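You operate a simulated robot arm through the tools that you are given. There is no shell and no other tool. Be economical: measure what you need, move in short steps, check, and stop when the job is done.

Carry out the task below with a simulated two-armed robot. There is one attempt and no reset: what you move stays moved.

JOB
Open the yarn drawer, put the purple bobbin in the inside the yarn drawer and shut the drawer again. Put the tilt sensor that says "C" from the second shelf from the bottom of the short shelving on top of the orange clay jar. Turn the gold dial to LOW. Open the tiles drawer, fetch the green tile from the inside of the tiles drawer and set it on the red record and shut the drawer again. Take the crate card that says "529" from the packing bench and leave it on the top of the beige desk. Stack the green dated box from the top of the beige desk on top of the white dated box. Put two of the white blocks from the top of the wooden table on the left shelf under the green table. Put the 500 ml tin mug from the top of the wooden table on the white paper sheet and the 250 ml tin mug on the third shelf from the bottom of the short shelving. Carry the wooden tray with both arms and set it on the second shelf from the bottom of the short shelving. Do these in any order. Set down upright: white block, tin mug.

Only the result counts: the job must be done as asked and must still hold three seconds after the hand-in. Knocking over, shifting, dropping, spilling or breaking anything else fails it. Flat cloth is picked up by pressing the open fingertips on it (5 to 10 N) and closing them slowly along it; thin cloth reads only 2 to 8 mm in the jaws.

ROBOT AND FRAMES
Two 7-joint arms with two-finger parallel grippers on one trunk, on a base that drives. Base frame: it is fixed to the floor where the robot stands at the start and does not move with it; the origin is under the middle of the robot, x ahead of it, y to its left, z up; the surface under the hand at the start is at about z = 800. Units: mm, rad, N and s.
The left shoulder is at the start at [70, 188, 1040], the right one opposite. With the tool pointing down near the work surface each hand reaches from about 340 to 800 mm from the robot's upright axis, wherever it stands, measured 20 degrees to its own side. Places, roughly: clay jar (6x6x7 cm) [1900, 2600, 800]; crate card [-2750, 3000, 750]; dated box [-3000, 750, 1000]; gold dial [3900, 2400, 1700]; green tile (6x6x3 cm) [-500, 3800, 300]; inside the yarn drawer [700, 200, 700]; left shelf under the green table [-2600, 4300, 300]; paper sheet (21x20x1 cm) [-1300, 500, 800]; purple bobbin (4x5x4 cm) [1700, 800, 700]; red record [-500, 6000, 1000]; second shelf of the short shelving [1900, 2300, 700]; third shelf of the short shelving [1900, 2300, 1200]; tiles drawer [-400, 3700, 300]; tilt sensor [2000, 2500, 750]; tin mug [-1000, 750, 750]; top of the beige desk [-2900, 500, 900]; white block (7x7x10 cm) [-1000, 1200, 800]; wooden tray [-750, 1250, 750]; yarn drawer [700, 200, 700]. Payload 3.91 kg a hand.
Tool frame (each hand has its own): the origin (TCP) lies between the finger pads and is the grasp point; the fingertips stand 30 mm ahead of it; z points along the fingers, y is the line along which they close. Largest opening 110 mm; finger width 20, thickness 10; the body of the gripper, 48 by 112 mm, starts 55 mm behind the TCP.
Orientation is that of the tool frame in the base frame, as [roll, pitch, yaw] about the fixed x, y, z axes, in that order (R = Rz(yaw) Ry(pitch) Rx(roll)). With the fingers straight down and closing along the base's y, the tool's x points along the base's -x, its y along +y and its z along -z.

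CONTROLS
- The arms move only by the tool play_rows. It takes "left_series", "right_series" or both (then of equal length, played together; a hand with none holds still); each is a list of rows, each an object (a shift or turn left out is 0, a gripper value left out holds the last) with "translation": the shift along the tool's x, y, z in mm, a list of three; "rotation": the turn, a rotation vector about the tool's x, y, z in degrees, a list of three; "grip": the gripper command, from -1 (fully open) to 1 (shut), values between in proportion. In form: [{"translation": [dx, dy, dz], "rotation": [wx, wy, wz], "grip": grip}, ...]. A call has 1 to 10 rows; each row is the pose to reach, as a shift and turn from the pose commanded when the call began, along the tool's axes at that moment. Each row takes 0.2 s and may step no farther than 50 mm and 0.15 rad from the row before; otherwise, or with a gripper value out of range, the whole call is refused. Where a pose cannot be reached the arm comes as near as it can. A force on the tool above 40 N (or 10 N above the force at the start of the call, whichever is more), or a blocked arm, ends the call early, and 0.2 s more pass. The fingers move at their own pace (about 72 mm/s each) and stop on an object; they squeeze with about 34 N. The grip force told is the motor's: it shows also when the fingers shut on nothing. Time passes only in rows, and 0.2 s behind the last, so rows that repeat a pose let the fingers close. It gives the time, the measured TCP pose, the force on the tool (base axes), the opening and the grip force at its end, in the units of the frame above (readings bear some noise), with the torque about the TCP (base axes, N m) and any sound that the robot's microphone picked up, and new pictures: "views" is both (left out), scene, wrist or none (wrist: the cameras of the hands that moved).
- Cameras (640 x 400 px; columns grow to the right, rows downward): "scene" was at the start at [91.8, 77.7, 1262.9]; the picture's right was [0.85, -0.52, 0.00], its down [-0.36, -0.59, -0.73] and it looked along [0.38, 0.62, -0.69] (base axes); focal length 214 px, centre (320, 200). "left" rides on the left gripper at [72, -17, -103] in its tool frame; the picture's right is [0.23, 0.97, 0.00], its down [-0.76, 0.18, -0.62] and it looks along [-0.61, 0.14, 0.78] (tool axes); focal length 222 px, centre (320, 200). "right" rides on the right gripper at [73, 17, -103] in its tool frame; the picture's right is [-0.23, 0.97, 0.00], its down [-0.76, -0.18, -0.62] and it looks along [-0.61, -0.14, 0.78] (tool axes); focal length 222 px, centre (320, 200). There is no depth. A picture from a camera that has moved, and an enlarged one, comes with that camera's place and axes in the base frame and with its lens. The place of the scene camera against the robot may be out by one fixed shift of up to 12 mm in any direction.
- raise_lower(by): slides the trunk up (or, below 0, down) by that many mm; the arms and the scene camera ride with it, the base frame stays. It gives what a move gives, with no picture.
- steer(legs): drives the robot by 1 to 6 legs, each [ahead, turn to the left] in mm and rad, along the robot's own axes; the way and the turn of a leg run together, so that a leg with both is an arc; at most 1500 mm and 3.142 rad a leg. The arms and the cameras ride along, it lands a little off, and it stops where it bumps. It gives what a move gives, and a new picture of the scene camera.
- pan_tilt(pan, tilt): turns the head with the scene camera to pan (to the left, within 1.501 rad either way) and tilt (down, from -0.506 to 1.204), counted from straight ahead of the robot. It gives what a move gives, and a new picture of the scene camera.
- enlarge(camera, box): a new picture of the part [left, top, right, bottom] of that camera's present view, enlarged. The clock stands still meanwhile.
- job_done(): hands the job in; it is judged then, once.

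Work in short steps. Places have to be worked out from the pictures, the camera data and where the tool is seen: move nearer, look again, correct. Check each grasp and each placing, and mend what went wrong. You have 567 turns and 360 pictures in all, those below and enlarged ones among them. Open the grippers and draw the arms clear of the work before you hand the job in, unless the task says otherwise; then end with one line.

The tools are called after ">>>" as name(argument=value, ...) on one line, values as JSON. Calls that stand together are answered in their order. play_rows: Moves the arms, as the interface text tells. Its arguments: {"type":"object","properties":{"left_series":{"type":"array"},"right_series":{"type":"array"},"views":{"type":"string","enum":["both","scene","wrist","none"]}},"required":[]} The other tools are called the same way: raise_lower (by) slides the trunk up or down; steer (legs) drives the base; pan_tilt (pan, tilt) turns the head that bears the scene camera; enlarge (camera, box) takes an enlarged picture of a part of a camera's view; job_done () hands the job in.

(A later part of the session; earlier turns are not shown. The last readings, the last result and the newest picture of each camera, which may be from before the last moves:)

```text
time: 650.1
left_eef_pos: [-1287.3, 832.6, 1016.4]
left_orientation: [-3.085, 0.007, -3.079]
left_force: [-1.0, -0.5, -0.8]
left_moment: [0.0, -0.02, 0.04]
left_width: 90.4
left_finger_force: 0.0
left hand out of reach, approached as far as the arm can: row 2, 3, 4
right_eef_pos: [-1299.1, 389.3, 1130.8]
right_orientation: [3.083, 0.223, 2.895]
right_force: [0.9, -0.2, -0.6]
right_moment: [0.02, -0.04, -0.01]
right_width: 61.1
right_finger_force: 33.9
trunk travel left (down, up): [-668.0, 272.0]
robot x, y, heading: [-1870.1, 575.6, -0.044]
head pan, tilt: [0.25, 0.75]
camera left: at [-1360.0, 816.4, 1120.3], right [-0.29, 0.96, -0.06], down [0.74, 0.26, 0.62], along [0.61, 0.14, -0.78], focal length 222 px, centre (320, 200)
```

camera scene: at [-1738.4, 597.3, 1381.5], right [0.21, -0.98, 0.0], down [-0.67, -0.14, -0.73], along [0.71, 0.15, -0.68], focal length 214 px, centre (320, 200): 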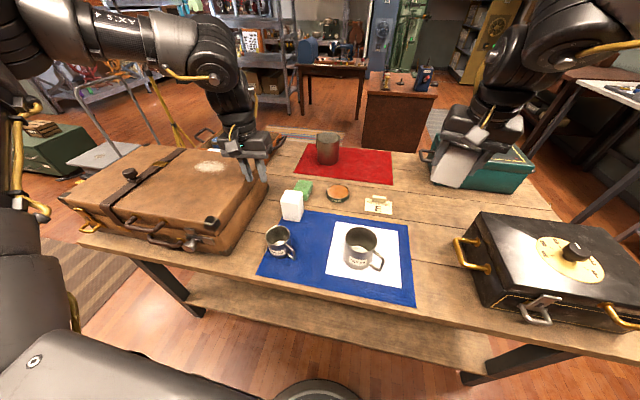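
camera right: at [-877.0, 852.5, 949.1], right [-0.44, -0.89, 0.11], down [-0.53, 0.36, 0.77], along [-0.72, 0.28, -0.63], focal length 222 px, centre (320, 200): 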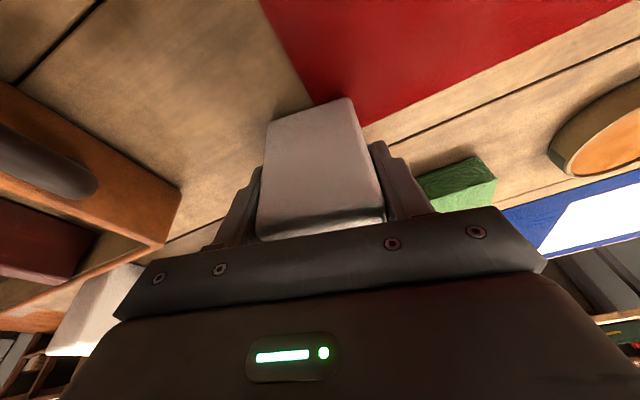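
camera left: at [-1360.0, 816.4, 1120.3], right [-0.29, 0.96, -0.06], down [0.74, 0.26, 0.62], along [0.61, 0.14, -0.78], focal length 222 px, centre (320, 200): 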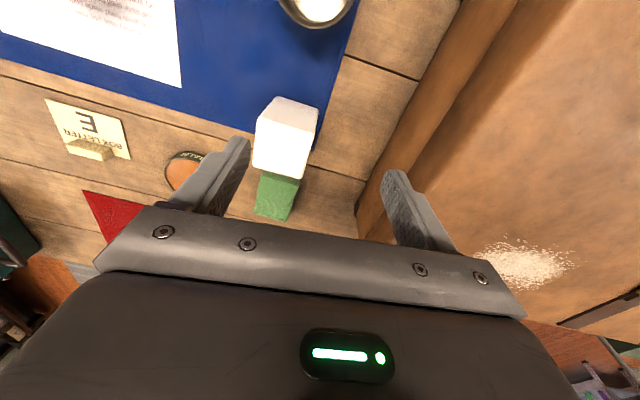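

Out of easy reach; turn the base slightly right and tilt the tool forward 13° to gain reach.

>>> steer(legs=[[0, -0.06]])

>>> play_rows(left_series=[{"translation": [0, 0, 0], "rotation": [0, -6, 0]}, {"translation": [-15, 0, 0], "rotation": [0, -13, 0]}, {"translation": [-30, 0, 0], "rotation": [0, -13, 0]}, {"translation": [-40, 0, 0], "rotation": [0, -13, 0]}], views="wrist")

```text
time: 651.0
left_eef_pos: [-1275.1, 798.8, 1016.9]
left_orientation: [-3.083, 0.01, -3.137]
left_force: [0.3, -0.5, 0.2]
left_moment: [0.0, -0.02, 0.03]
left_width: 90.2
left_finger_force: 0.1
right_eef_pos: [-1311.6, 358.0, 1128.6]
right_orientation: [3.083, 0.225, 2.835]
right_force: [0.0, 0.4, -0.5]
right_moment: [-0.03, -0.01, 0.02]
right_width: 61.1
right_finger_force: 34.1
trunk travel left (down, up): [-668.0, 272.0]
robot x, y, heading: [-1869.9, 577.2, -0.097]
head pan, tilt: [0.25, 0.75]
camera scene: at [-1738.5, 592.2, 1381.6], right [0.15, -0.99, 0.0], down [-0.67, -0.1, -0.73], along [0.72, 0.11, -0.68], focal length 214 px, centre (320, 200)
```

scene: 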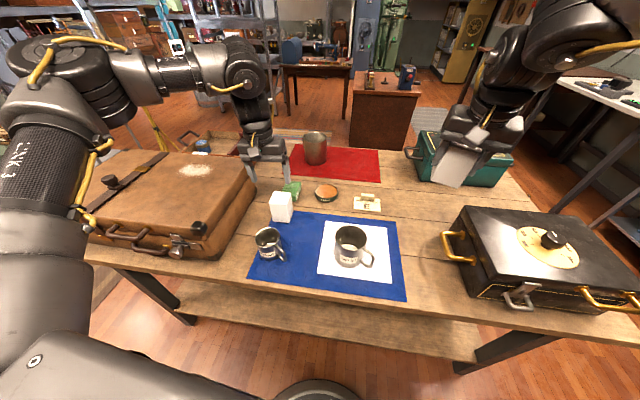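

```text
time: 652.0
left_eef_pos: [-1233.3, 798.6, 1016.9]
left_orientation: [-3.083, 0.238, -3.124]
left_force: [-0.4, 0.4, -0.3]
left_moment: [-0.04, 0.01, -0.02]
left_width: 90.3
left_finger_force: 0.0
right_eef_pos: [-1313.0, 356.5, 1129.9]
right_orientation: [3.084, 0.224, 2.836]
right_force: [-0.6, -0.4, 0.0]
right_moment: [-0.03, 0.01, 0.04]
right_width: 61.3
right_finger_force: 33.5
trunk travel left (down, up): [-668.0, 272.0]
robot x, y, heading: [-1866.8, 573.6, -0.1]
head pan, tilt: [0.25, 0.75]
camera left: at [-1329.0, 786.5, 1100.8], right [-0.23, 0.97, -0.11], down [0.59, 0.22, 0.77], along [0.77, 0.11, -0.62], focal length 222 px, centre (320, 200)
```

left: 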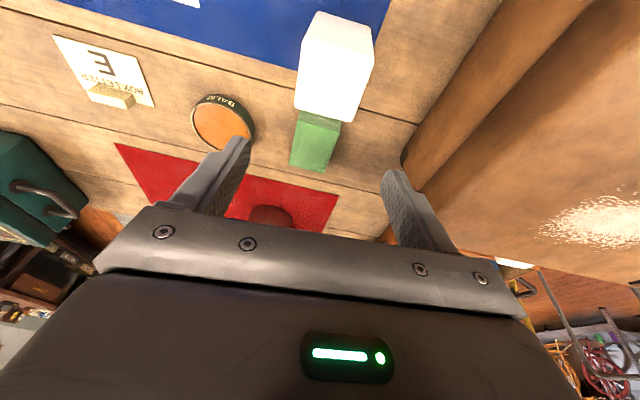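

Descend toward the block in two steps.

>>> play_rows(left_series=[{"translation": [15, 0, 30]}, {"translation": [25, 0, 65]}, {"translation": [33, 0, 100]}], views="wrist")

```text
time: 652.8
left_eef_pos: [-1251.3, 802.7, 915.1]
left_orientation: [-3.083, 0.237, -3.123]
left_force: [0.7, -0.1, 1.0]
left_moment: [0.02, -0.04, -0.03]
left_width: 90.2
left_finger_force: 0.0
left hand out of reach, approached as far as the arm can: row 3
right_eef_pos: [-1313.6, 355.2, 1130.4]
right_orientation: [3.083, 0.225, 2.837]
right_force: [-0.7, 0.1, -0.4]
right_moment: [0.03, 0.02, -0.01]
right_width: 60.8
right_finger_force: 34.6
trunk travel left (down, up): [-668.0, 272.0]
robot x, y, heading: [-1868.9, 574.6, -0.099]
head pan, tilt: [0.25, 0.75]
camera left: at [-1346.1, 788.3, 1000.7], right [-0.23, 0.97, -0.11], down [0.59, 0.23, 0.77], along [0.77, 0.11, -0.62], focal length 222 px, centre (320, 200)
```

left: 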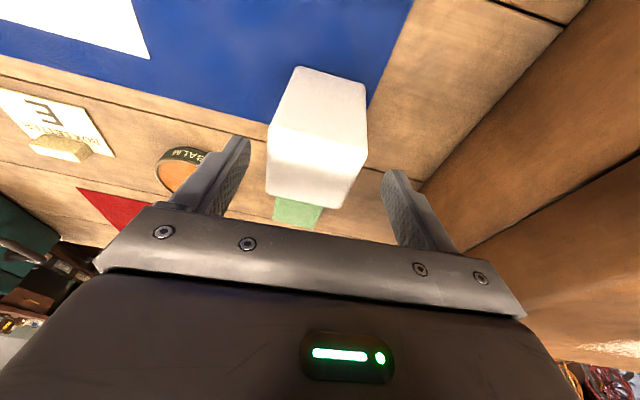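

>>> play_rows(left_series=[{"translation": [7, -4, 25]}, {"translation": [14, -5, 50]}, {"translation": [14, -5, 50], "grip": 0}, {"translation": [14, -5, 50], "grip": 1}, {"translation": [14, -5, 50]}, {"translation": [14, -5, 50]}], views="wrist")

```text
time: 654.2
left_eef_pos: [-1262.7, 813.7, 882.4]
left_orientation: [-3.085, 0.236, -3.124]
left_force: [0.3, 0.1, -0.6]
left_moment: [-0.01, 0.01, 0.01]
left_width: 62.9
left_finger_force: 33.8
left hand out of reach, approached as far as the arm can: row 1, 2, 3, 4, 5, 6
right_eef_pos: [-1312.6, 356.0, 1130.4]
right_orientation: [3.081, 0.224, 2.835]
right_force: [1.0, -0.5, -0.5]
right_moment: [-0.01, 0.01, -0.02]
right_width: 61.2
right_finger_force: 34.1
trunk travel left (down, up): [-668.0, 272.0]
robot x, y, heading: [-1868.1, 578.9, -0.101]
head pan, tilt: [0.25, 0.75]
camera left: at [-1358.5, 802.2, 967.6], right [-0.22, 0.97, -0.11], down [0.59, 0.22, 0.77], along [0.77, 0.11, -0.63], focal length 222 px, centre (320, 200)
```

left: 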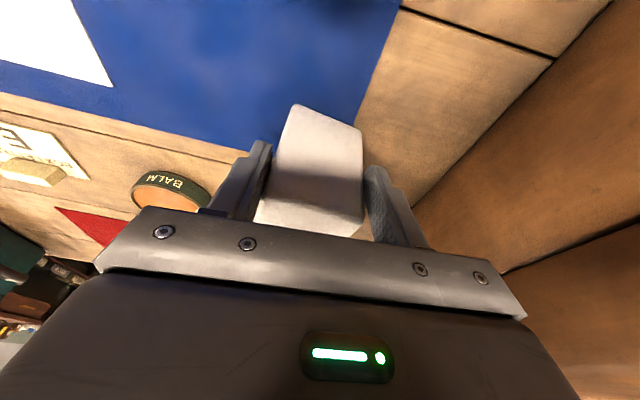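

Held (62.9 mm). Lift with the trunk-independent arm move.

>>> play_rows(left_series=[{"translation": [-8, 0, -35]}, {"translation": [-16, 0, -75]}, {"translation": [-24, 0, -115]}, {"translation": [-32, 0, -155]}], views="scene")

```text
time: 655.2
left_eef_pos: [-1271.7, 822.0, 1041.3]
left_orientation: [-3.085, 0.235, -3.124]
left_force: [-0.2, -0.3, -0.1]
left_moment: [0.0, 0.0, -0.01]
left_width: 62.5
left_finger_force: 34.0
right_eef_pos: [-1314.1, 356.4, 1130.7]
right_orientation: [3.082, 0.226, 2.835]
right_force: [0.0, 0.5, -0.9]
right_moment: [0.01, -0.01, -0.06]
right_width: 61.1
right_finger_force: 33.1
trunk travel left (down, up): [-668.0, 272.0]
robot x, y, heading: [-1867.9, 573.6, -0.101]
head pan, tilt: [0.25, 0.75]
camera scene: at [-1740.0, 589.2, 1381.7], right [0.15, -0.99, 0.0], down [-0.67, -0.1, -0.73], along [0.72, 0.11, -0.68], focal length 214 px, centre (320, 200)
```

scene: 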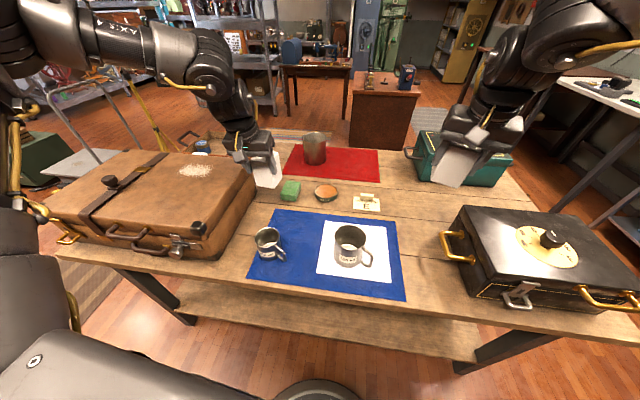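

Block 2 held. Raise the trunk for clearance, then drive north along the west aisle toward the green table.

>>> raise_lower(by=100)

>>> steer(legs=[[-60, 0], [0, 1.67], [1500, 0], [1500, 0]])

>>> pan_tilt(pan=0.8, tilt=0.35)

```text
time: 656.5
left_eef_pos: [-1269.4, 821.9, 1138.8]
left_orientation: [-3.083, 0.235, -3.123]
left_force: [-0.5, -0.7, 0.2]
left_moment: [0.03, 0.03, -0.03]
left_width: 62.5
left_finger_force: 33.5
right_eef_pos: [-1312.7, 355.6, 1231.3]
right_orientation: [3.082, 0.224, 2.834]
right_force: [1.0, 1.0, -0.9]
right_moment: [-0.01, 0.02, -0.03]
right_width: 61.3
right_finger_force: 33.8
trunk travel left (down, up): [-768.0, 172.0]
robot x, y, heading: [-1872.5, 572.5, -0.097]
head pan, tilt: [0.25, 0.75]
```

```text
time: 675.5
left_eef_pos: [-2126.3, 4149.6, 1140.5]
left_orientation: [-3.085, 0.236, -1.493]
left_force: [-0.1, 0.8, -0.1]
left_moment: [-0.02, 0.02, 0.02]
left_width: 61.3
left_finger_force: 34.1
right_eef_pos: [-1657.2, 4136.3, 1229.4]
right_orientation: [3.082, 0.223, -1.815]
right_force: [0.1, 0.3, 0.3]
right_moment: [-0.01, -0.02, -0.01]
right_width: 61.0
right_finger_force: 33.9
trunk travel left (down, up): [-768.0, 172.0]
robot x, y, heading: [-1846.4, 3565.6, 1.533]
head pan, tilt: [0.25, 0.75]
camera scene: at [-1860.1, 3705.3, 1481.6], right [0.98, 0.21, 0.0], down [0.14, -0.67, -0.73], along [-0.15, 0.72, -0.68], focal length 214 px, centre (320, 200)
```

scene: 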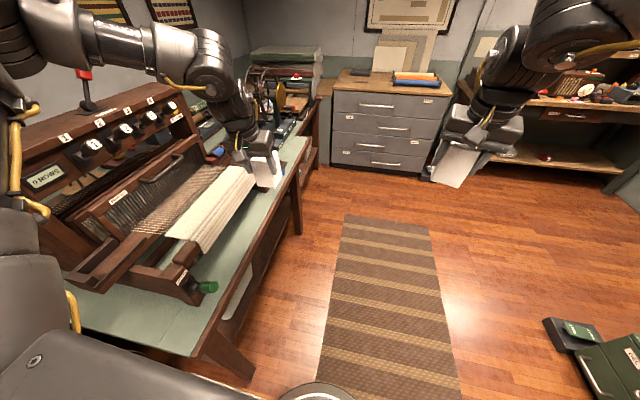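

```text
time: 676.5
left_eef_pos: [-2125.7, 4150.4, 1139.5]
left_orientation: [-3.083, 0.238, -1.494]
left_force: [-0.5, -0.1, 0.5]
left_moment: [-0.01, 0.0, 0.0]
left_width: 61.5
left_finger_force: 33.9
right_eef_pos: [-1659.0, 4136.5, 1230.9]
right_orientation: [3.083, 0.223, -1.815]
right_force: [0.5, 0.6, -0.2]
right_moment: [0.02, -0.02, -0.02]
right_width: 61.2
right_finger_force: 33.5
trunk travel left (down, up): [-768.0, 172.0]
robot x, y, heading: [-1842.2, 3564.7, 1.533]
head pan, tilt: [0.799, 0.351]
camera scene: at [-1906.8, 3692.1, 1517.2], right [0.72, 0.69, 0.0], down [0.24, -0.25, -0.94], along [-0.65, 0.68, -0.34], focal length 214 px, centre (320, 200)
```

scene: 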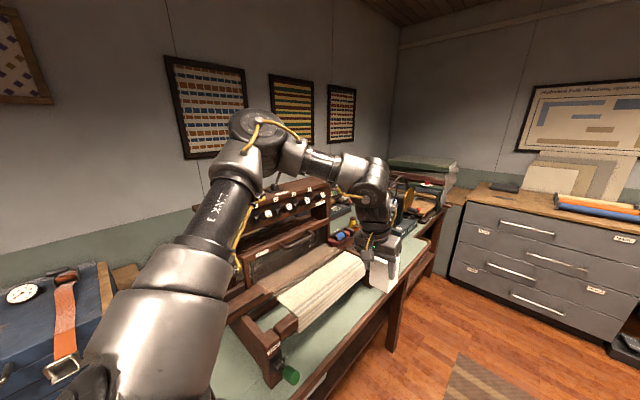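

The green table is on the left with a loom on it. Move away to (−1450, 3960), face west, lower the trunk and look beneath it.

>>> steer(legs=[[0, -0.75], [600, 0], [0, 2.358]])

>>> raise_lower(by=-560)

>>> pan_tilt(pan=0.0, tilt=0.3)

```text
time: 687.4
left_eef_pos: [-1998.4, 3692.3, 1140.7]
left_orientation: [-3.084, 0.237, 0.096]
left_force: [1.1, -0.1, -0.7]
left_moment: [-0.02, 0.0, -0.02]
left_width: 61.0
left_finger_force: 33.7
right_eef_pos: [-1991.7, 4159.6, 1230.2]
right_orientation: [3.081, 0.223, -0.229]
right_force: [0.2, 0.5, -0.2]
right_moment: [0.0, -0.03, 0.03]
right_width: 61.1
right_finger_force: 34.0
trunk travel left (down, up): [-768.0, 172.0]
robot x, y, heading: [-1420.9, 3984.1, 3.122]
head pan, tilt: [0.799, 0.351]
camera scene: at [-1538.6, 3926.6, 1517.2], right [-0.7, 0.71, 0.0], down [0.25, 0.24, -0.94], along [-0.67, -0.66, -0.34], focal length 214 px, centre (320, 200)
```

scene: 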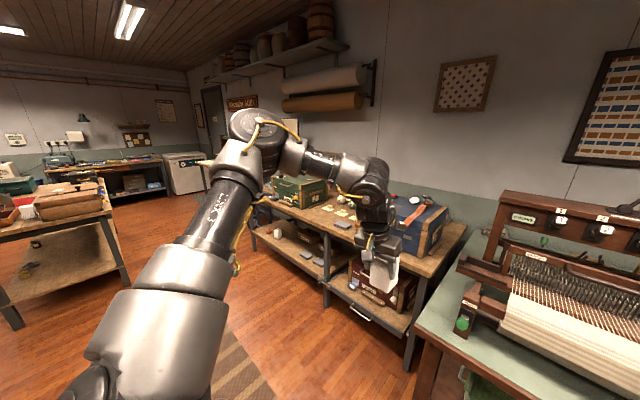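

```text
refused: -560 is not a number from -400 to 400
```

```text
time: 688.5
left_eef_pos: [-1999.6, 3691.6, 1140.3]
left_orientation: [-3.085, 0.238, 0.097]
left_force: [-0.3, -0.1, -0.1]
left_moment: [0.01, -0.05, 0.03]
left_width: 61.0
left_finger_force: 33.8
right_eef_pos: [-1992.7, 4159.2, 1229.8]
right_orientation: [3.082, 0.222, -0.229]
right_force: [0.0, 0.0, -0.5]
right_moment: [0.04, -0.04, 0.03]
right_width: 61.1
right_finger_force: 33.7
trunk travel left (down, up): [-768.0, 172.0]
robot x, y, heading: [-1419.8, 3985.9, 3.122]
head pan, tilt: [0.0, 0.3]
camera scene: at [-1565.6, 3993.7, 1521.9], right [0.02, 1.0, 0.0], down [0.3, -0.01, -0.96], along [-0.95, 0.02, -0.3], focal length 214 px, centre (320, 200)
```

scene: 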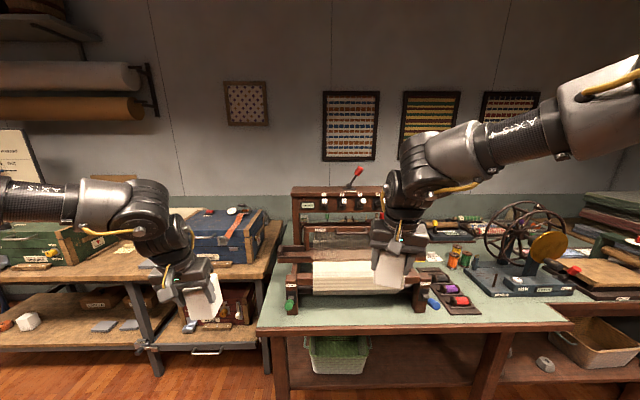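

>>> raise_lower(by=-400)

>>> pan_tilt(pan=-0.1, tilt=0.4)

```text
time: 692.3
left_eef_pos: [-1998.7, 3692.4, 739.4]
left_orientation: [-3.085, 0.238, 0.096]
left_force: [0.3, -0.3, -0.3]
left_moment: [-0.01, -0.05, -0.01]
left_width: 60.9
left_finger_force: 33.6
right_eef_pos: [-1992.6, 4159.6, 830.5]
right_orientation: [3.081, 0.222, -0.228]
right_force: [-0.5, 0.5, -0.5]
right_moment: [-0.02, -0.01, 0.02]
right_width: 60.9
right_finger_force: 34.1
trunk travel left (down, up): [-368.0, 572.0]
robot x, y, heading: [-1420.2, 3981.4, 3.119]
head pan, tilt: [0.0, 0.3]
```

```text
time: 693.0
left_eef_pos: [-1999.1, 3692.4, 740.2]
left_orientation: [-3.084, 0.236, 0.096]
left_force: [0.1, -0.3, 0.5]
left_moment: [-0.02, -0.02, -0.02]
left_width: 61.1
left_finger_force: 34.1
right_eef_pos: [-1991.2, 4160.4, 830.6]
right_orientation: [3.083, 0.223, -0.228]
right_force: [-0.2, -0.5, -0.2]
right_moment: [0.01, -0.01, -0.03]
right_width: 61.1
right_finger_force: 33.9
trunk travel left (down, up): [-368.0, 572.0]
robot x, y, heading: [-1418.2, 3980.1, 3.124]
head pan, tilt: [-0.099, 0.4]
camera scene: at [-1564.1, 4002.9, 1112.7], right [0.12, 0.99, 0.0], down [0.39, -0.05, -0.92], along [-0.91, 0.11, -0.39], focal length 214 px, centre (320, 200)
```

scene: 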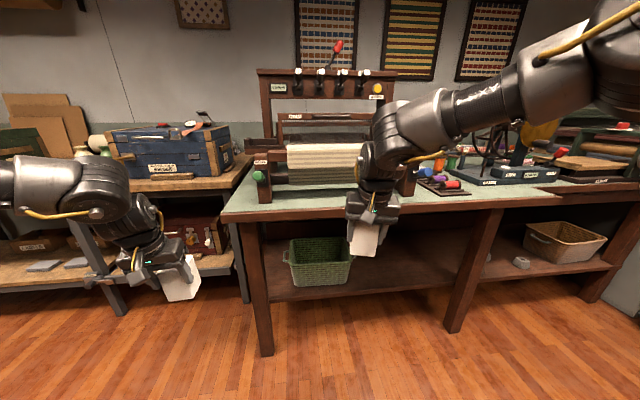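

>>> enlarge(camera="scene", box=[220, 180, 500, 355])

```text
2.29 times, centred on (360, 268) of scene
camera zoom: at [-1564.1, 4002.9, 1112.7], right [0.12, 0.99, 0.0], down [0.39, -0.05, -0.92], along [-0.91, 0.11, -0.39], focal length 490 px, centre (229, 46)
```

zoom: 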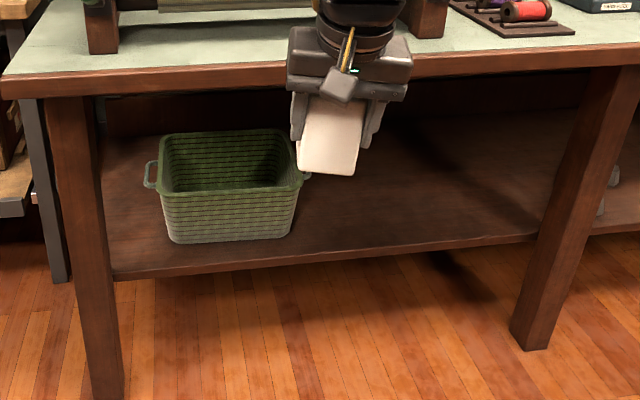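

Free shelf area lies right of the basket (y≈4250–4750), shelf z≈340–365. I retract the left hand, shift the base 290 mm north, then lower.

>>> play_rows(left_series=[{"translation": [40, 0, -10]}, {"translation": [80, 0, -20]}, {"translation": [120, 0, -30]}, {"translation": [160, 0, -40]}, {"translation": [195, 0, -48]}], views="none")

>>> steer(legs=[[0, -1.553], [300, 0], [0, 1.57]])

>>> raise_lower(by=-360)

>>> pan_tilt(pan=-0.1, tilt=0.2)

```text
time: 694.2
left_eef_pos: [-1881.8, 3672.4, 749.5]
left_orientation: [-3.079, 0.231, 0.093]
left_force: [-0.5, -0.7, -0.5]
left_moment: [0.02, 0.01, 0.02]
left_width: 61.0
left_finger_force: 34.0
left hand out of reach, approached as far as the arm can: row 3, 4, 5
right_eef_pos: [-1990.9, 4156.7, 831.3]
right_orientation: [3.085, 0.227, -0.226]
right_force: [-0.5, -0.5, -1.2]
right_moment: [0.03, 0.03, 0.02]
right_width: 61.1
right_finger_force: 33.9
trunk travel left (down, up): [-368.0, 572.0]
robot x, y, heading: [-1421.5, 3985.3, 3.122]
head pan, tilt: [-0.099, 0.4]
```

```text
time: 703.9
left_eef_pos: [-1882.4, 3998.1, 748.4]
left_orientation: [-3.08, 0.232, 0.058]
left_force: [0.3, -0.1, -0.7]
left_moment: [0.02, -0.04, 0.01]
left_width: 61.2
left_finger_force: 33.9
right_eef_pos: [-1976.9, 4485.6, 829.7]
right_orientation: [3.082, 0.223, -0.261]
right_force: [-0.3, 0.4, 0.4]
right_moment: [-0.01, -0.01, 0.01]
right_width: 61.2
right_finger_force: 33.8
trunk travel left (down, up): [-368.0, 572.0]
robot x, y, heading: [-1412.7, 4291.9, 3.084]
head pan, tilt: [-0.099, 0.4]
camera scene: at [-1553.8, 4315.4, 1112.7], right [0.15, 0.99, 0.0], down [0.38, -0.06, -0.92], along [-0.91, 0.14, -0.39], focal length 214 px, centre (320, 200)
```

scene: 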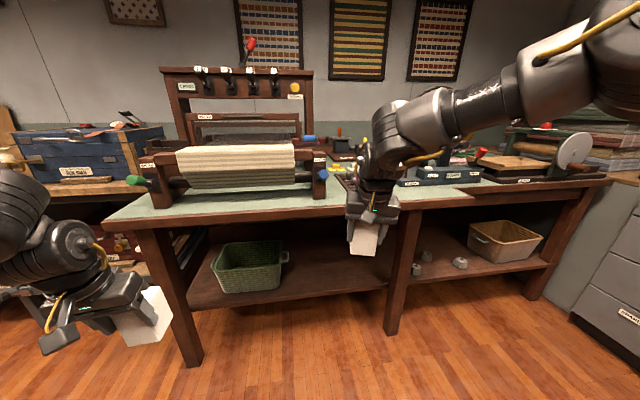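

```text
time: 707.4
left_eef_pos: [-1882.5, 3999.2, 388.5]
left_orientation: [-3.081, 0.232, 0.057]
left_force: [-0.5, 0.6, -0.7]
left_moment: [-0.01, -0.02, 0.01]
left_width: 60.9
left_finger_force: 34.2
right_eef_pos: [-1977.0, 4485.6, 470.8]
right_orientation: [3.083, 0.225, -0.261]
right_force: [-0.6, 0.0, -0.9]
right_moment: [0.04, -0.01, -0.03]
right_width: 61.0
right_finger_force: 33.7
trunk travel left (down, up): [-8.0, 932.0]
robot x, y, heading: [-1411.8, 4287.5, 3.091]
head pan, tilt: [-0.099, 0.4]
```

```text
time: 708.1
left_eef_pos: [-1884.4, 3997.6, 389.4]
left_orientation: [-3.08, 0.232, 0.058]
left_force: [-0.3, 0.2, -0.8]
left_moment: [-0.01, -0.05, 0.0]
left_width: 61.2
left_finger_force: 33.9
right_eef_pos: [-1976.9, 4486.8, 470.0]
right_orientation: [3.083, 0.223, -0.262]
right_force: [-0.2, -0.3, -0.3]
right_moment: [0.03, -0.03, -0.01]
right_width: 60.9
right_finger_force: 34.0
trunk travel left (down, up): [-8.0, 932.0]
robot x, y, heading: [-1412.4, 4295.3, 3.088]
head pan, tilt: [-0.099, 0.201]
camera scene: at [-1554.3, 4315.8, 771.2], right [0.15, 0.99, 0.0], down [0.2, -0.03, -0.98], along [-0.97, 0.15, -0.2], focal length 214 px, centre (320, 200)
```

scene: 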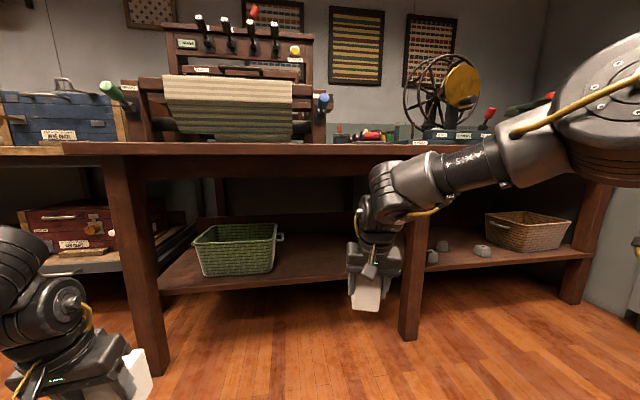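

Shelf surface computes to z≈331, front edge x≈−2274. Lower the right hand 30 mm and drive in 240 mm, then check.

>>> play_rows(right_series=[{"translation": [3, 0, 15]}, {"translation": [7, -1, 29]}], views="none")

>>> steer(legs=[[240, 0]])

```text
time: 708.7
left_eef_pos: [-1882.8, 3998.0, 389.8]
left_orientation: [-3.08, 0.231, 0.058]
left_force: [0.8, -0.5, -0.3]
left_moment: [0.0, 0.0, 0.01]
left_width: 60.9
left_finger_force: 33.8
right_eef_pos: [-1977.7, 4486.2, 439.5]
right_orientation: [3.082, 0.224, -0.261]
right_force: [-0.9, 0.2, -0.1]
right_moment: [-0.01, 0.0, -0.02]
right_width: 60.9
right_finger_force: 33.9
trunk travel left (down, up): [-8.0, 932.0]
robot x, y, heading: [-1411.4, 4292.2, 3.091]
head pan, tilt: [-0.099, 0.201]
```

```text
time: 710.5
left_eef_pos: [-2125.3, 4012.0, 388.8]
left_orientation: [-3.081, 0.232, 0.056]
left_force: [-0.2, 0.1, 0.4]
left_moment: [-0.01, 0.03, -0.03]
left_width: 60.9
left_finger_force: 34.0
right_eef_pos: [-2219.9, 4499.9, 439.8]
right_orientation: [3.082, 0.225, -0.263]
right_force: [0.0, 0.2, -0.5]
right_moment: [-0.01, -0.01, -0.02]
right_width: 61.2
right_finger_force: 33.9
trunk travel left (down, up): [-8.0, 932.0]
robot x, y, heading: [-1654.3, 4304.0, 3.09]
head pan, tilt: [-0.099, 0.201]
camera scene: at [-1796.7, 4329.3, 771.2], right [0.15, 0.99, 0.0], down [0.2, -0.03, -0.98], along [-0.97, 0.15, -0.2], focal length 214 px, centre (320, 200)
```

scene: 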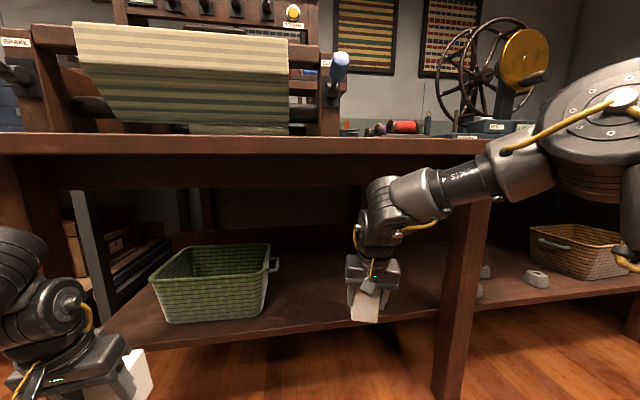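

Lower another 20 mm and go in the remaining 95 mm.

>>> play_rows(right_series=[{"translation": [4, 0, 19]}], views="none")

>>> steer(legs=[[95, 0]])

```text
time: 710.9
left_eef_pos: [-2125.9, 4012.0, 388.3]
left_orientation: [-3.08, 0.232, 0.058]
left_force: [0.0, -0.4, -1.0]
left_moment: [-0.02, -0.04, 0.02]
left_width: 60.8
left_finger_force: 34.2
right_eef_pos: [-2219.5, 4498.5, 420.3]
right_orientation: [3.083, 0.224, -0.261]
right_force: [0.3, -0.1, -0.9]
right_moment: [-0.01, -0.03, 0.02]
right_width: 61.5
right_finger_force: 34.5
trunk travel left (down, up): [-8.0, 932.0]
robot x, y, heading: [-1654.7, 4305.8, 3.084]
head pan, tilt: [-0.099, 0.201]
```

```text
time: 712.0
left_eef_pos: [-2221.4, 4018.0, 389.9]
left_orientation: [-3.08, 0.232, 0.056]
left_force: [0.5, 0.3, 0.6]
left_moment: [0.03, 0.02, 0.01]
left_width: 61.1
left_finger_force: 34.5
right_eef_pos: [-2315.8, 4504.6, 421.0]
right_orientation: [3.082, 0.223, -0.263]
right_force: [1.0, -0.4, -0.3]
right_moment: [0.01, 0.03, 0.05]
right_width: 61.4
right_finger_force: 33.6
trunk travel left (down, up): [-8.0, 932.0]
robot x, y, heading: [-1749.0, 4309.9, 3.085]
head pan, tilt: [-0.099, 0.201]
camera scene: at [-1892.3, 4334.7, 771.2], right [0.15, 0.99, 0.0], down [0.2, -0.03, -0.98], along [-0.97, 0.15, -0.2], focal length 214 px, centre (320, 200)
```

scene: 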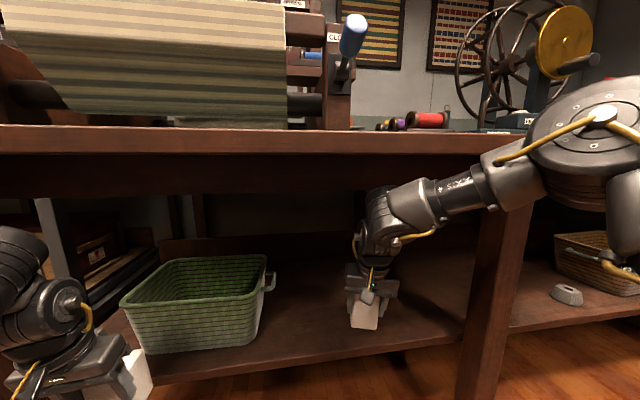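

Inside. Lower to contact in small steps.

>>> play_rows(right_series=[{"translation": [2, 0, 8]}, {"translation": [3, 0, 15]}, {"translation": [4, 0, 20]}, {"translation": [5, 0, 24]}, {"translation": [6, 0, 28]}, {"translation": [7, 0, 32]}, {"translation": [8, 0, 36]}], views="wrist")

```text
time: 713.6
left_eef_pos: [-2221.5, 4016.5, 388.8]
left_orientation: [-3.08, 0.235, 0.056]
left_force: [-0.3, -0.4, -0.6]
left_moment: [0.0, -0.02, 0.02]
left_width: 61.0
left_finger_force: 34.0
right_eef_pos: [-2317.0, 4502.9, 384.0]
right_orientation: [3.082, 0.225, -0.263]
right_force: [1.0, -0.2, -1.0]
right_moment: [0.02, -0.04, -0.01]
right_width: 60.8
right_finger_force: 34.0
trunk travel left (down, up): [-8.0, 932.0]
robot x, y, heading: [-1745.9, 4313.7, 3.087]
head pan, tilt: [-0.099, 0.201]
camera right: at [-2229.2, 4468.2, 468.8], right [-0.45, -0.88, 0.11], down [-0.53, 0.36, 0.77], along [-0.72, 0.29, -0.63], focal length 222 px, centre (320, 200)
```

right: 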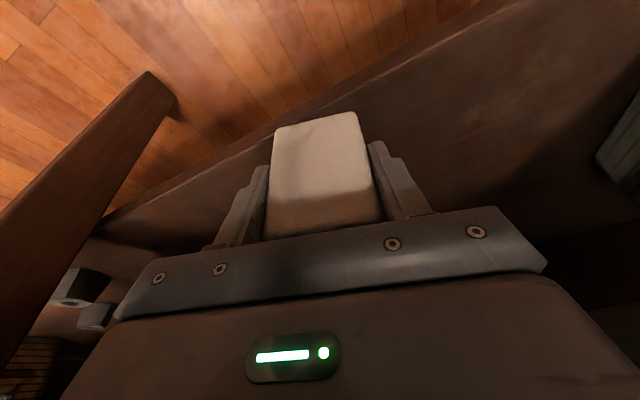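

>>> play_rows(right_series=[{"translation": [1, 0, 5]}, {"translation": [2, 0, 10]}, {"translation": [3, 0, 15]}, {"translation": [4, 0, 20]}, {"translation": [5, 0, 25]}, {"translation": [7, 0, 30]}, {"translation": [8, 0, 35]}, {"translation": [9, 0, 40]}], views="wrist")

```text
time: 715.2
left_eef_pos: [-2220.4, 4017.6, 389.9]
left_orientation: [-3.08, 0.233, 0.055]
left_force: [-0.6, 0.4, -0.8]
left_moment: [0.01, 0.01, -0.01]
left_width: 61.0
left_finger_force: 34.1
right_eef_pos: [-2319.0, 4501.0, 359.1]
right_orientation: [3.078, 0.24, -0.266]
right_force: [8.0, -0.7, 23.9]
right_moment: [0.69, -0.32, -0.25]
right_width: 61.4
right_finger_force: 34.0
trunk travel left (down, up): [-8.0, 932.0]
robot x, y, heading: [-1752.6, 4311.8, 3.085]
head pan, tilt: [-0.099, 0.201]
stopped in row 7 (right hand): the force on the tool passed its limit at 44 N (the readings are from after the stop); the commanded pose is now the measured one
camera right: at [-2230.2, 4466.0, 442.7], right [-0.46, -0.88, 0.11], down [-0.52, 0.37, 0.77], along [-0.72, 0.29, -0.62], focal length 222 px, centre (320, 200)
```

right: 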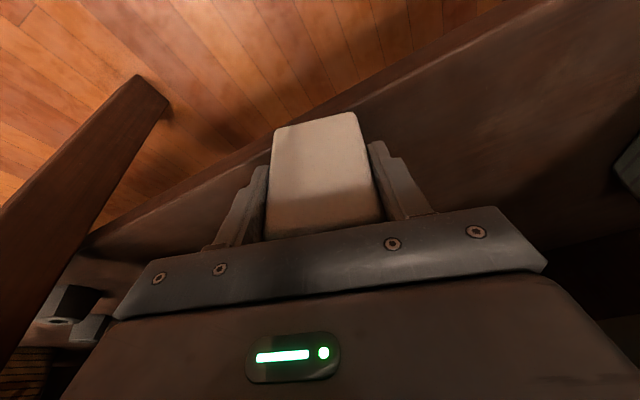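

Contact: shelf at z≈293, and its edge is at x≈−2312, so the block overhangs ~19 mm. Lift slightly and go 60 mm deeper.

>>> play_rows(right_series=[{"translation": [-2, 0, -6]}, {"translation": [-5, 0, -14]}], views="none")

>>> steer(legs=[[60, 0]])

>>> play_rows(right_series=[{"translation": [2, 0, 6]}, {"translation": [3, 0, 11]}, {"translation": [4, 0, 15]}, {"translation": [5, 0, 19]}, {"translation": [6, 0, 23]}], views="wrist")

```text
time: 715.8
left_eef_pos: [-2221.6, 4017.4, 388.6]
left_orientation: [-3.079, 0.232, 0.056]
left_force: [0.2, 0.0, -0.5]
left_moment: [0.0, -0.01, -0.02]
left_width: 61.1
left_finger_force: 33.9
right_eef_pos: [-2320.5, 4502.4, 370.0]
right_orientation: [3.081, 0.23, -0.264]
right_force: [0.1, -0.2, 0.0]
right_moment: [0.0, 0.0, -0.01]
right_width: 61.0
right_finger_force: 33.9
trunk travel left (down, up): [-8.0, 932.0]
robot x, y, heading: [-1748.4, 4313.6, 3.089]
head pan, tilt: [-0.099, 0.201]
```

```text
time: 716.7
left_eef_pos: [-2281.8, 4021.6, 388.8]
left_orientation: [-3.081, 0.232, 0.056]
left_force: [0.4, -0.3, 0.5]
left_moment: [-0.03, 0.01, 0.01]
left_width: 61.0
left_finger_force: 34.2
right_eef_pos: [-2378.2, 4507.0, 369.1]
right_orientation: [3.08, 0.232, -0.266]
right_force: [0.3, 0.3, -0.1]
right_moment: [0.01, -0.02, -0.04]
right_width: 61.3
right_finger_force: 34.3
trunk travel left (down, up): [-8.0, 932.0]
robot x, y, heading: [-1810.1, 4310.3, 3.084]
head pan, tilt: [-0.099, 0.201]
camera scene: at [-1951.4, 4338.4, 771.2], right [0.16, 0.99, 0.0], down [0.2, -0.03, -0.98], along [-0.97, 0.15, -0.2], focal length 214 px, centre (320, 200)
```

scene: 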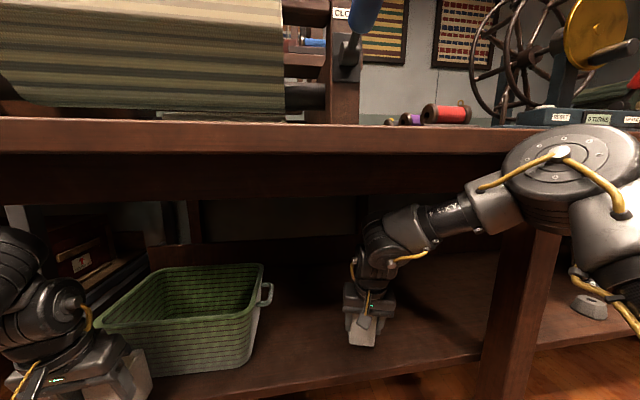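

```text
time: 717.7
left_eef_pos: [-2280.8, 4021.2, 389.2]
left_orientation: [-3.081, 0.233, 0.053]
left_force: [-0.3, 0.7, -0.3]
left_moment: [-0.04, 0.02, 0.02]
left_width: 60.9
left_finger_force: 34.3
right_eef_pos: [-2380.7, 4505.1, 358.4]
right_orientation: [3.074, 0.247, -0.271]
right_force: [7.6, 0.2, 24.7]
right_moment: [0.63, -0.83, -0.21]
right_width: 61.4
right_finger_force: 33.6
trunk travel left (down, up): [-8.0, 932.0]
robot x, y, heading: [-1808.0, 4315.3, 3.085]
head pan, tilt: [-0.099, 0.201]
stopped in row 4 (right hand): the force on the tool passed its limit at 43 N (the readings are from after the stop); the commanded pose is now the measured one
camera right: at [-2291.0, 4470.9, 441.7], right [-0.46, -0.88, 0.12], down [-0.51, 0.37, 0.78], along [-0.73, 0.3, -0.62], focal length 222 px, centre (320, 200)
```

right: 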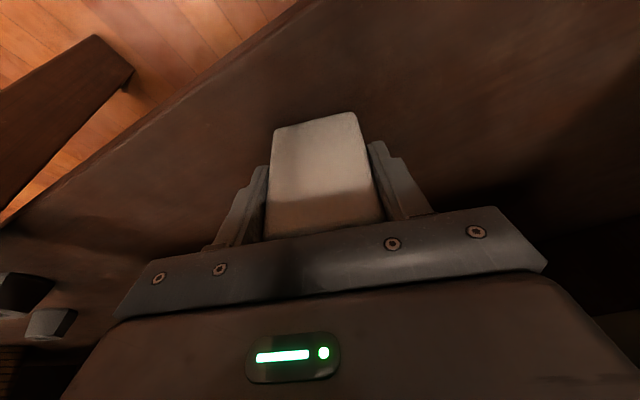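

Well inside now. Release and pull the hand back out.

>>> play_rows(right_series=[{"translation": [0, 0, -2], "grip": -0.3}, {"translation": [0, 0, -2], "grip": -0.7}, {"translation": [0, 0, -2], "grip": -1}, {"translation": [0, 0, -35]}, {"translation": [0, 0, -70]}, {"translation": [0, 0, -100]}], views="wrist")

```text
time: 719.1
left_eef_pos: [-2283.1, 4021.4, 383.3]
left_orientation: [-3.085, 0.223, 0.051]
left_force: [0.3, 0.4, -0.3]
left_moment: [-0.01, 0.0, -0.01]
left_width: 61.1
left_finger_force: 34.1
right_eef_pos: [-2357.9, 4506.6, 436.6]
right_orientation: [3.085, 0.216, -0.268]
right_force: [-1.4, -0.3, 0.2]
right_moment: [0.0, 0.0, 0.01]
right_width: 110.1
right_finger_force: 0.0
trunk travel left (down, up): [-8.0, 932.0]
robot x, y, heading: [-1806.5, 4319.2, 3.084]
head pan, tilt: [-0.099, 0.201]
camera right: at [-2271.5, 4472.9, 522.5], right [-0.46, -0.88, 0.1], down [-0.53, 0.37, 0.76], along [-0.71, 0.29, -0.64], focal length 222 px, centre (320, 200)
```

right: 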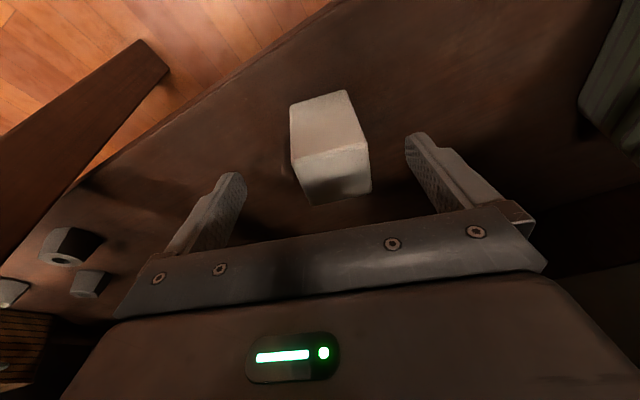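

Block 1 stands upright. Back out, then rearrange arms: extend the left, retract the right.

>>> steer(legs=[[-420, 0]])

>>> play_rows(left_series=[{"translation": [-35, 0, -5]}, {"translation": [-70, 0, -10]}, {"translation": [-105, 0, -15]}, {"translation": [-130, 0, -20]}], right_series=[{"translation": [45, 0, 0], "rotation": [0, 6, 0], "grip": 0}, {"translation": [90, 0, 0], "rotation": [0, 12, 0]}, {"translation": [130, 0, 0], "rotation": [0, 13, 0]}, {"translation": [170, 0, 0], "rotation": [0, 13, 0]}], views="none")

```text
time: 721.7
left_eef_pos: [-1858.4, 3998.0, 387.8]
left_orientation: [-3.082, 0.23, 0.051]
left_force: [0.2, 0.4, 0.0]
left_moment: [0.02, 0.0, 0.01]
left_width: 61.0
left_finger_force: 34.3
right_eef_pos: [-1933.7, 4480.9, 452.5]
right_orientation: [3.077, 0.243, -0.272]
right_force: [-0.4, 0.2, 0.3]
right_moment: [0.0, 0.01, -0.02]
right_width: 110.1
right_finger_force: 0.0
trunk travel left (down, up): [-8.0, 932.0]
robot x, y, heading: [-1387.2, 4290.0, 3.077]
head pan, tilt: [-0.099, 0.201]
camera scene: at [-1527.6, 4313.5, 771.2], right [0.16, 0.99, 0.0], down [0.2, -0.03, -0.98], along [-0.97, 0.16, -0.2], focal length 214 px, centre (320, 200)
```

scene: 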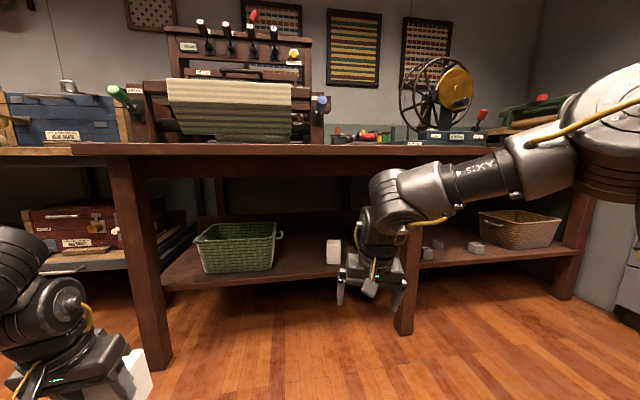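

```text
time: 722.7
left_eef_pos: [-1976.7, 3992.2, 438.1]
left_orientation: [-3.081, 0.233, 0.053]
left_force: [-0.3, 0.4, -0.5]
left_moment: [0.0, 0.01, 0.0]
left_width: 61.0
left_finger_force: 34.2
right_eef_pos: [-1774.5, 4438.4, 410.8]
right_orientation: [3.08, 0.016, -0.259]
right_force: [-0.5, -0.5, -0.3]
right_moment: [0.01, -0.01, 0.0]
right_width: 55.3
right_finger_force: 0.1
trunk travel left (down, up): [-8.0, 932.0]
robot x, y, heading: [-1383.3, 4290.2, 3.086]
head pan, tilt: [-0.099, 0.201]
```

>>> steer(legs=[[0, -1.515], [375, 0], [0, 1.56]])

>>> enlarge(camera="left", box=[0, 0, 640, 400])

```text
time: 732.6
left_eef_pos: [-1962.8, 4363.1, 436.5]
left_orientation: [-3.081, 0.231, 0.075]
left_force: [0.4, 0.4, -0.2]
left_moment: [-0.01, 0.02, -0.01]
left_width: 61.0
left_finger_force: 34.0
right_eef_pos: [-1772.3, 4815.8, 412.5]
right_orientation: [3.08, 0.013, -0.232]
right_force: [0.5, 0.5, -0.4]
right_moment: [-0.01, 0.04, -0.01]
right_width: 55.1
right_finger_force: 0.0
trunk travel left (down, up): [-8.0, 932.0]
robot x, y, heading: [-1380.7, 4677.8, 3.108]
head pan, tilt: [-0.099, 0.201]
camera scene: at [-1521.5, 4698.6, 771.2], right [0.13, 0.99, 0.0], down [0.2, -0.03, -0.98], along [-0.97, 0.13, -0.2], focal length 214 px, centre (320, 200)
```

scene: 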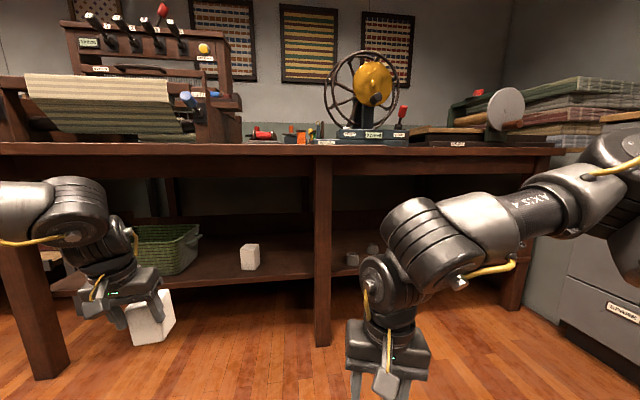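

```text
1.00 times, centred on (320, 200) of left (not enlarged: the box is as wide or as high as the picture)
camera zoom: at [-1869.9, 4383.1, 522.8], right [0.28, -0.95, -0.11], down [-0.58, -0.26, 0.77], along [-0.76, -0.15, -0.63], focal length 222 px, centre (320, 200)
```

zoom: 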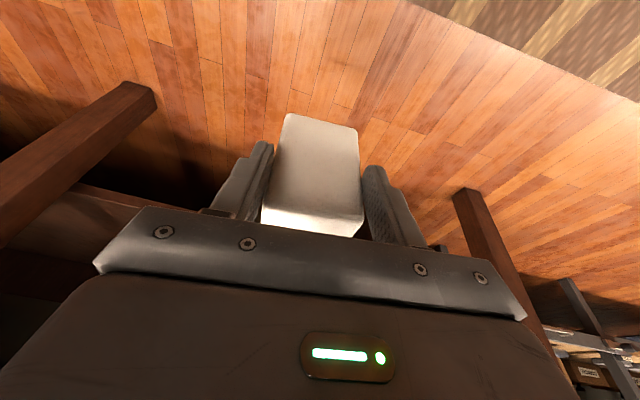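

>>> play_rows(right_series=[{"translation": [30, -20, 0]}, {"translation": [60, -40, 0]}], views="none")

>>> steer(legs=[[290, 0]])

```text
time: 733.2
left_eef_pos: [-1962.3, 4364.1, 437.3]
left_orientation: [-3.08, 0.232, 0.077]
left_force: [0.2, -0.7, -0.3]
left_moment: [-0.01, -0.01, -0.01]
left_width: 61.0
left_finger_force: 33.9
right_eef_pos: [-1705.4, 4837.9, 408.7]
right_orientation: [3.079, 0.013, -0.232]
right_force: [1.0, 0.5, 1.1]
right_moment: [0.0, 0.02, -0.01]
right_width: 55.2
right_finger_force: 0.1
trunk travel left (down, up): [-8.0, 932.0]
robot x, y, heading: [-1379.9, 4674.7, 3.107]
head pan, tilt: [-0.099, 0.201]
```

```text
time: 735.2
left_eef_pos: [-2249.4, 4376.1, 437.0]
left_orientation: [-3.081, 0.233, 0.074]
left_force: [0.5, 0.2, 0.3]
left_moment: [-0.02, 0.01, 0.01]
left_width: 60.9
left_finger_force: 33.3
right_eef_pos: [-1992.5, 4849.7, 408.5]
right_orientation: [3.078, 0.014, -0.235]
right_force: [0.2, 0.3, 1.0]
right_moment: [-0.01, 0.05, -0.01]
right_width: 55.2
right_finger_force: 0.0
trunk travel left (down, up): [-8.0, 932.0]
robot x, y, heading: [-1664.9, 4686.1, 3.103]
head pan, tilt: [-0.099, 0.201]
camera scene: at [-1808.0, 4708.9, 771.2], right [0.14, 0.99, 0.0], down [0.2, -0.03, -0.98], along [-0.97, 0.13, -0.2], focal length 214 px, centre (320, 200)
```

scene: 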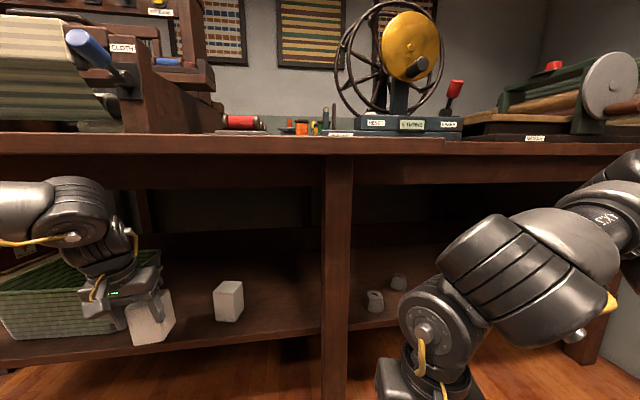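

The left wrist is slightly high relative to the apron. Lower the left hand 42 mm first, then go in.

>>> play_rows(left_series=[{"translation": [5, 0, 20]}, {"translation": [10, 0, 41]}], views="none")

>>> steer(legs=[[70, 0]])

```text
time: 735.8
left_eef_pos: [-2250.9, 4377.7, 395.9]
left_orientation: [-3.08, 0.232, 0.077]
left_force: [-0.2, -0.7, -0.3]
left_moment: [-0.01, 0.02, -0.01]
left_width: 61.2
left_finger_force: 34.0
right_eef_pos: [-1992.5, 4848.7, 407.8]
right_orientation: [3.079, 0.012, -0.235]
right_force: [-0.1, -0.7, 0.2]
right_moment: [-0.01, -0.02, 0.01]
right_width: 55.0
right_finger_force: 0.0
trunk travel left (down, up): [-8.0, 932.0]
robot x, y, heading: [-1664.1, 4685.3, 3.104]
head pan, tilt: [-0.099, 0.201]
```

```text
time: 736.8
left_eef_pos: [-2320.9, 4381.0, 397.2]
left_orientation: [-3.079, 0.232, 0.075]
left_force: [0.2, -0.5, -0.3]
left_moment: [0.0, 0.0, 0.0]
left_width: 61.3
left_finger_force: 34.3
right_eef_pos: [-2061.9, 4852.8, 408.2]
right_orientation: [3.08, 0.015, -0.235]
right_force: [-0.4, 0.8, -0.3]
right_moment: [0.0, 0.01, 0.0]
right_width: 55.3
right_finger_force: 0.0
trunk travel left (down, up): [-8.0, 932.0]
robot x, y, heading: [-1734.3, 4685.7, 3.104]
head pan, tilt: [-0.099, 0.201]
camera scene: at [-1877.4, 4711.6, 771.2], right [0.14, 0.99, 0.0], down [0.2, -0.03, -0.98], along [-0.97, 0.13, -0.2], focal length 214 px, centre (320, 200)
```

scene: 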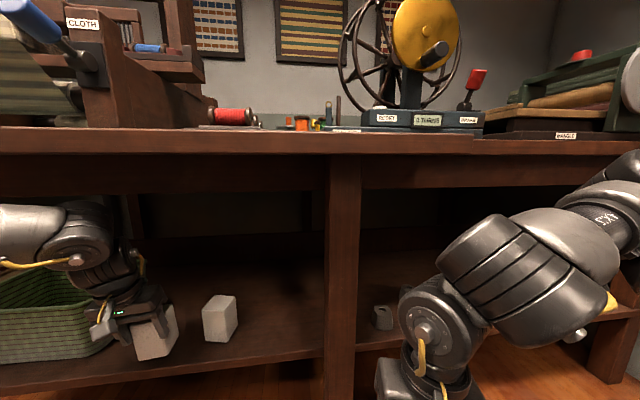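

>>> steer(legs=[[52, 0]])

>>> play_rows(left_series=[{"translation": [1, 0, 5]}, {"translation": [2, 0, 10]}, {"translation": [3, 0, 14]}, {"translation": [4, 0, 18]}, {"translation": [5, 0, 22]}, {"translation": [6, 0, 26]}, {"translation": [7, 0, 30]}], views="wrist")

```text
time: 737.8
left_eef_pos: [-2371.6, 4383.2, 396.1]
left_orientation: [-3.08, 0.232, 0.074]
left_force: [0.6, 0.3, -0.7]
left_moment: [0.04, -0.04, -0.01]
left_width: 60.9
left_finger_force: 33.3
right_eef_pos: [-2111.1, 4854.9, 408.8]
right_orientation: [3.08, 0.013, -0.236]
right_force: [0.0, -0.4, 0.7]
right_moment: [0.01, 0.04, 0.0]
right_width: 55.1
right_finger_force: 0.1
trunk travel left (down, up): [-8.0, 932.0]
robot x, y, heading: [-1783.3, 4691.7, 3.101]
head pan, tilt: [-0.099, 0.201]
camera scene: at [-1928.1, 4713.7, 771.2], right [0.14, 0.99, 0.0], down [0.2, -0.03, -0.98], along [-0.97, 0.14, -0.2], focal length 214 px, centre (320, 200)
```

scene: 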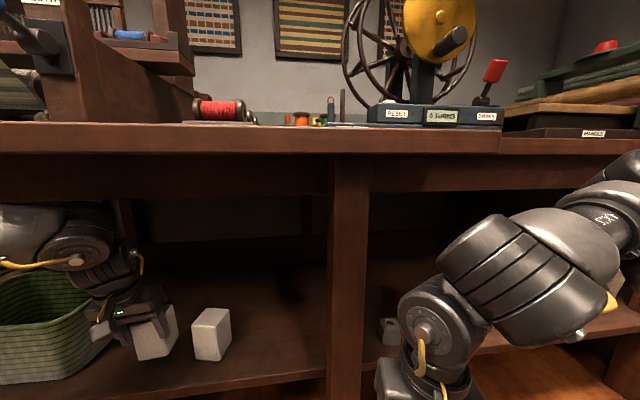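

```text
time: 739.2
left_eef_pos: [-2371.7, 4387.5, 378.2]
left_orientation: [-3.079, 0.248, 0.071]
left_force: [4.6, 0.1, 23.1]
left_moment: [-0.67, -0.15, 0.16]
left_width: 61.5
left_finger_force: 34.0
right_eef_pos: [-2110.3, 4854.9, 409.0]
right_orientation: [3.078, 0.016, -0.233]
right_force: [0.3, 1.3, -0.9]
right_moment: [0.02, 0.02, 0.0]
right_width: 55.0
right_finger_force: 0.2
trunk travel left (down, up): [-8.0, 932.0]
robot x, y, heading: [-1782.0, 4690.7, 3.106]
head pan, tilt: [-0.099, 0.201]
stopped in row 7 (left hand): the force on the tool passed its limit at 42 N (the readings are from after the stop); the commanded pose is now the measured one
camera left: at [-2278.5, 4405.4, 461.9], right [0.27, -0.95, -0.12], down [-0.57, -0.26, 0.78], along [-0.77, -0.15, -0.62], focal length 222 px, centre (320, 200)
```

left: 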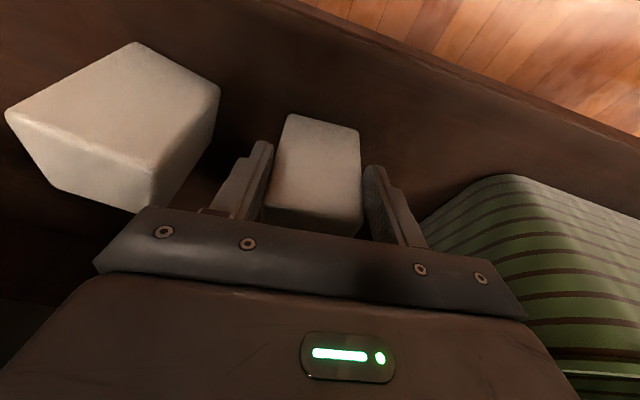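

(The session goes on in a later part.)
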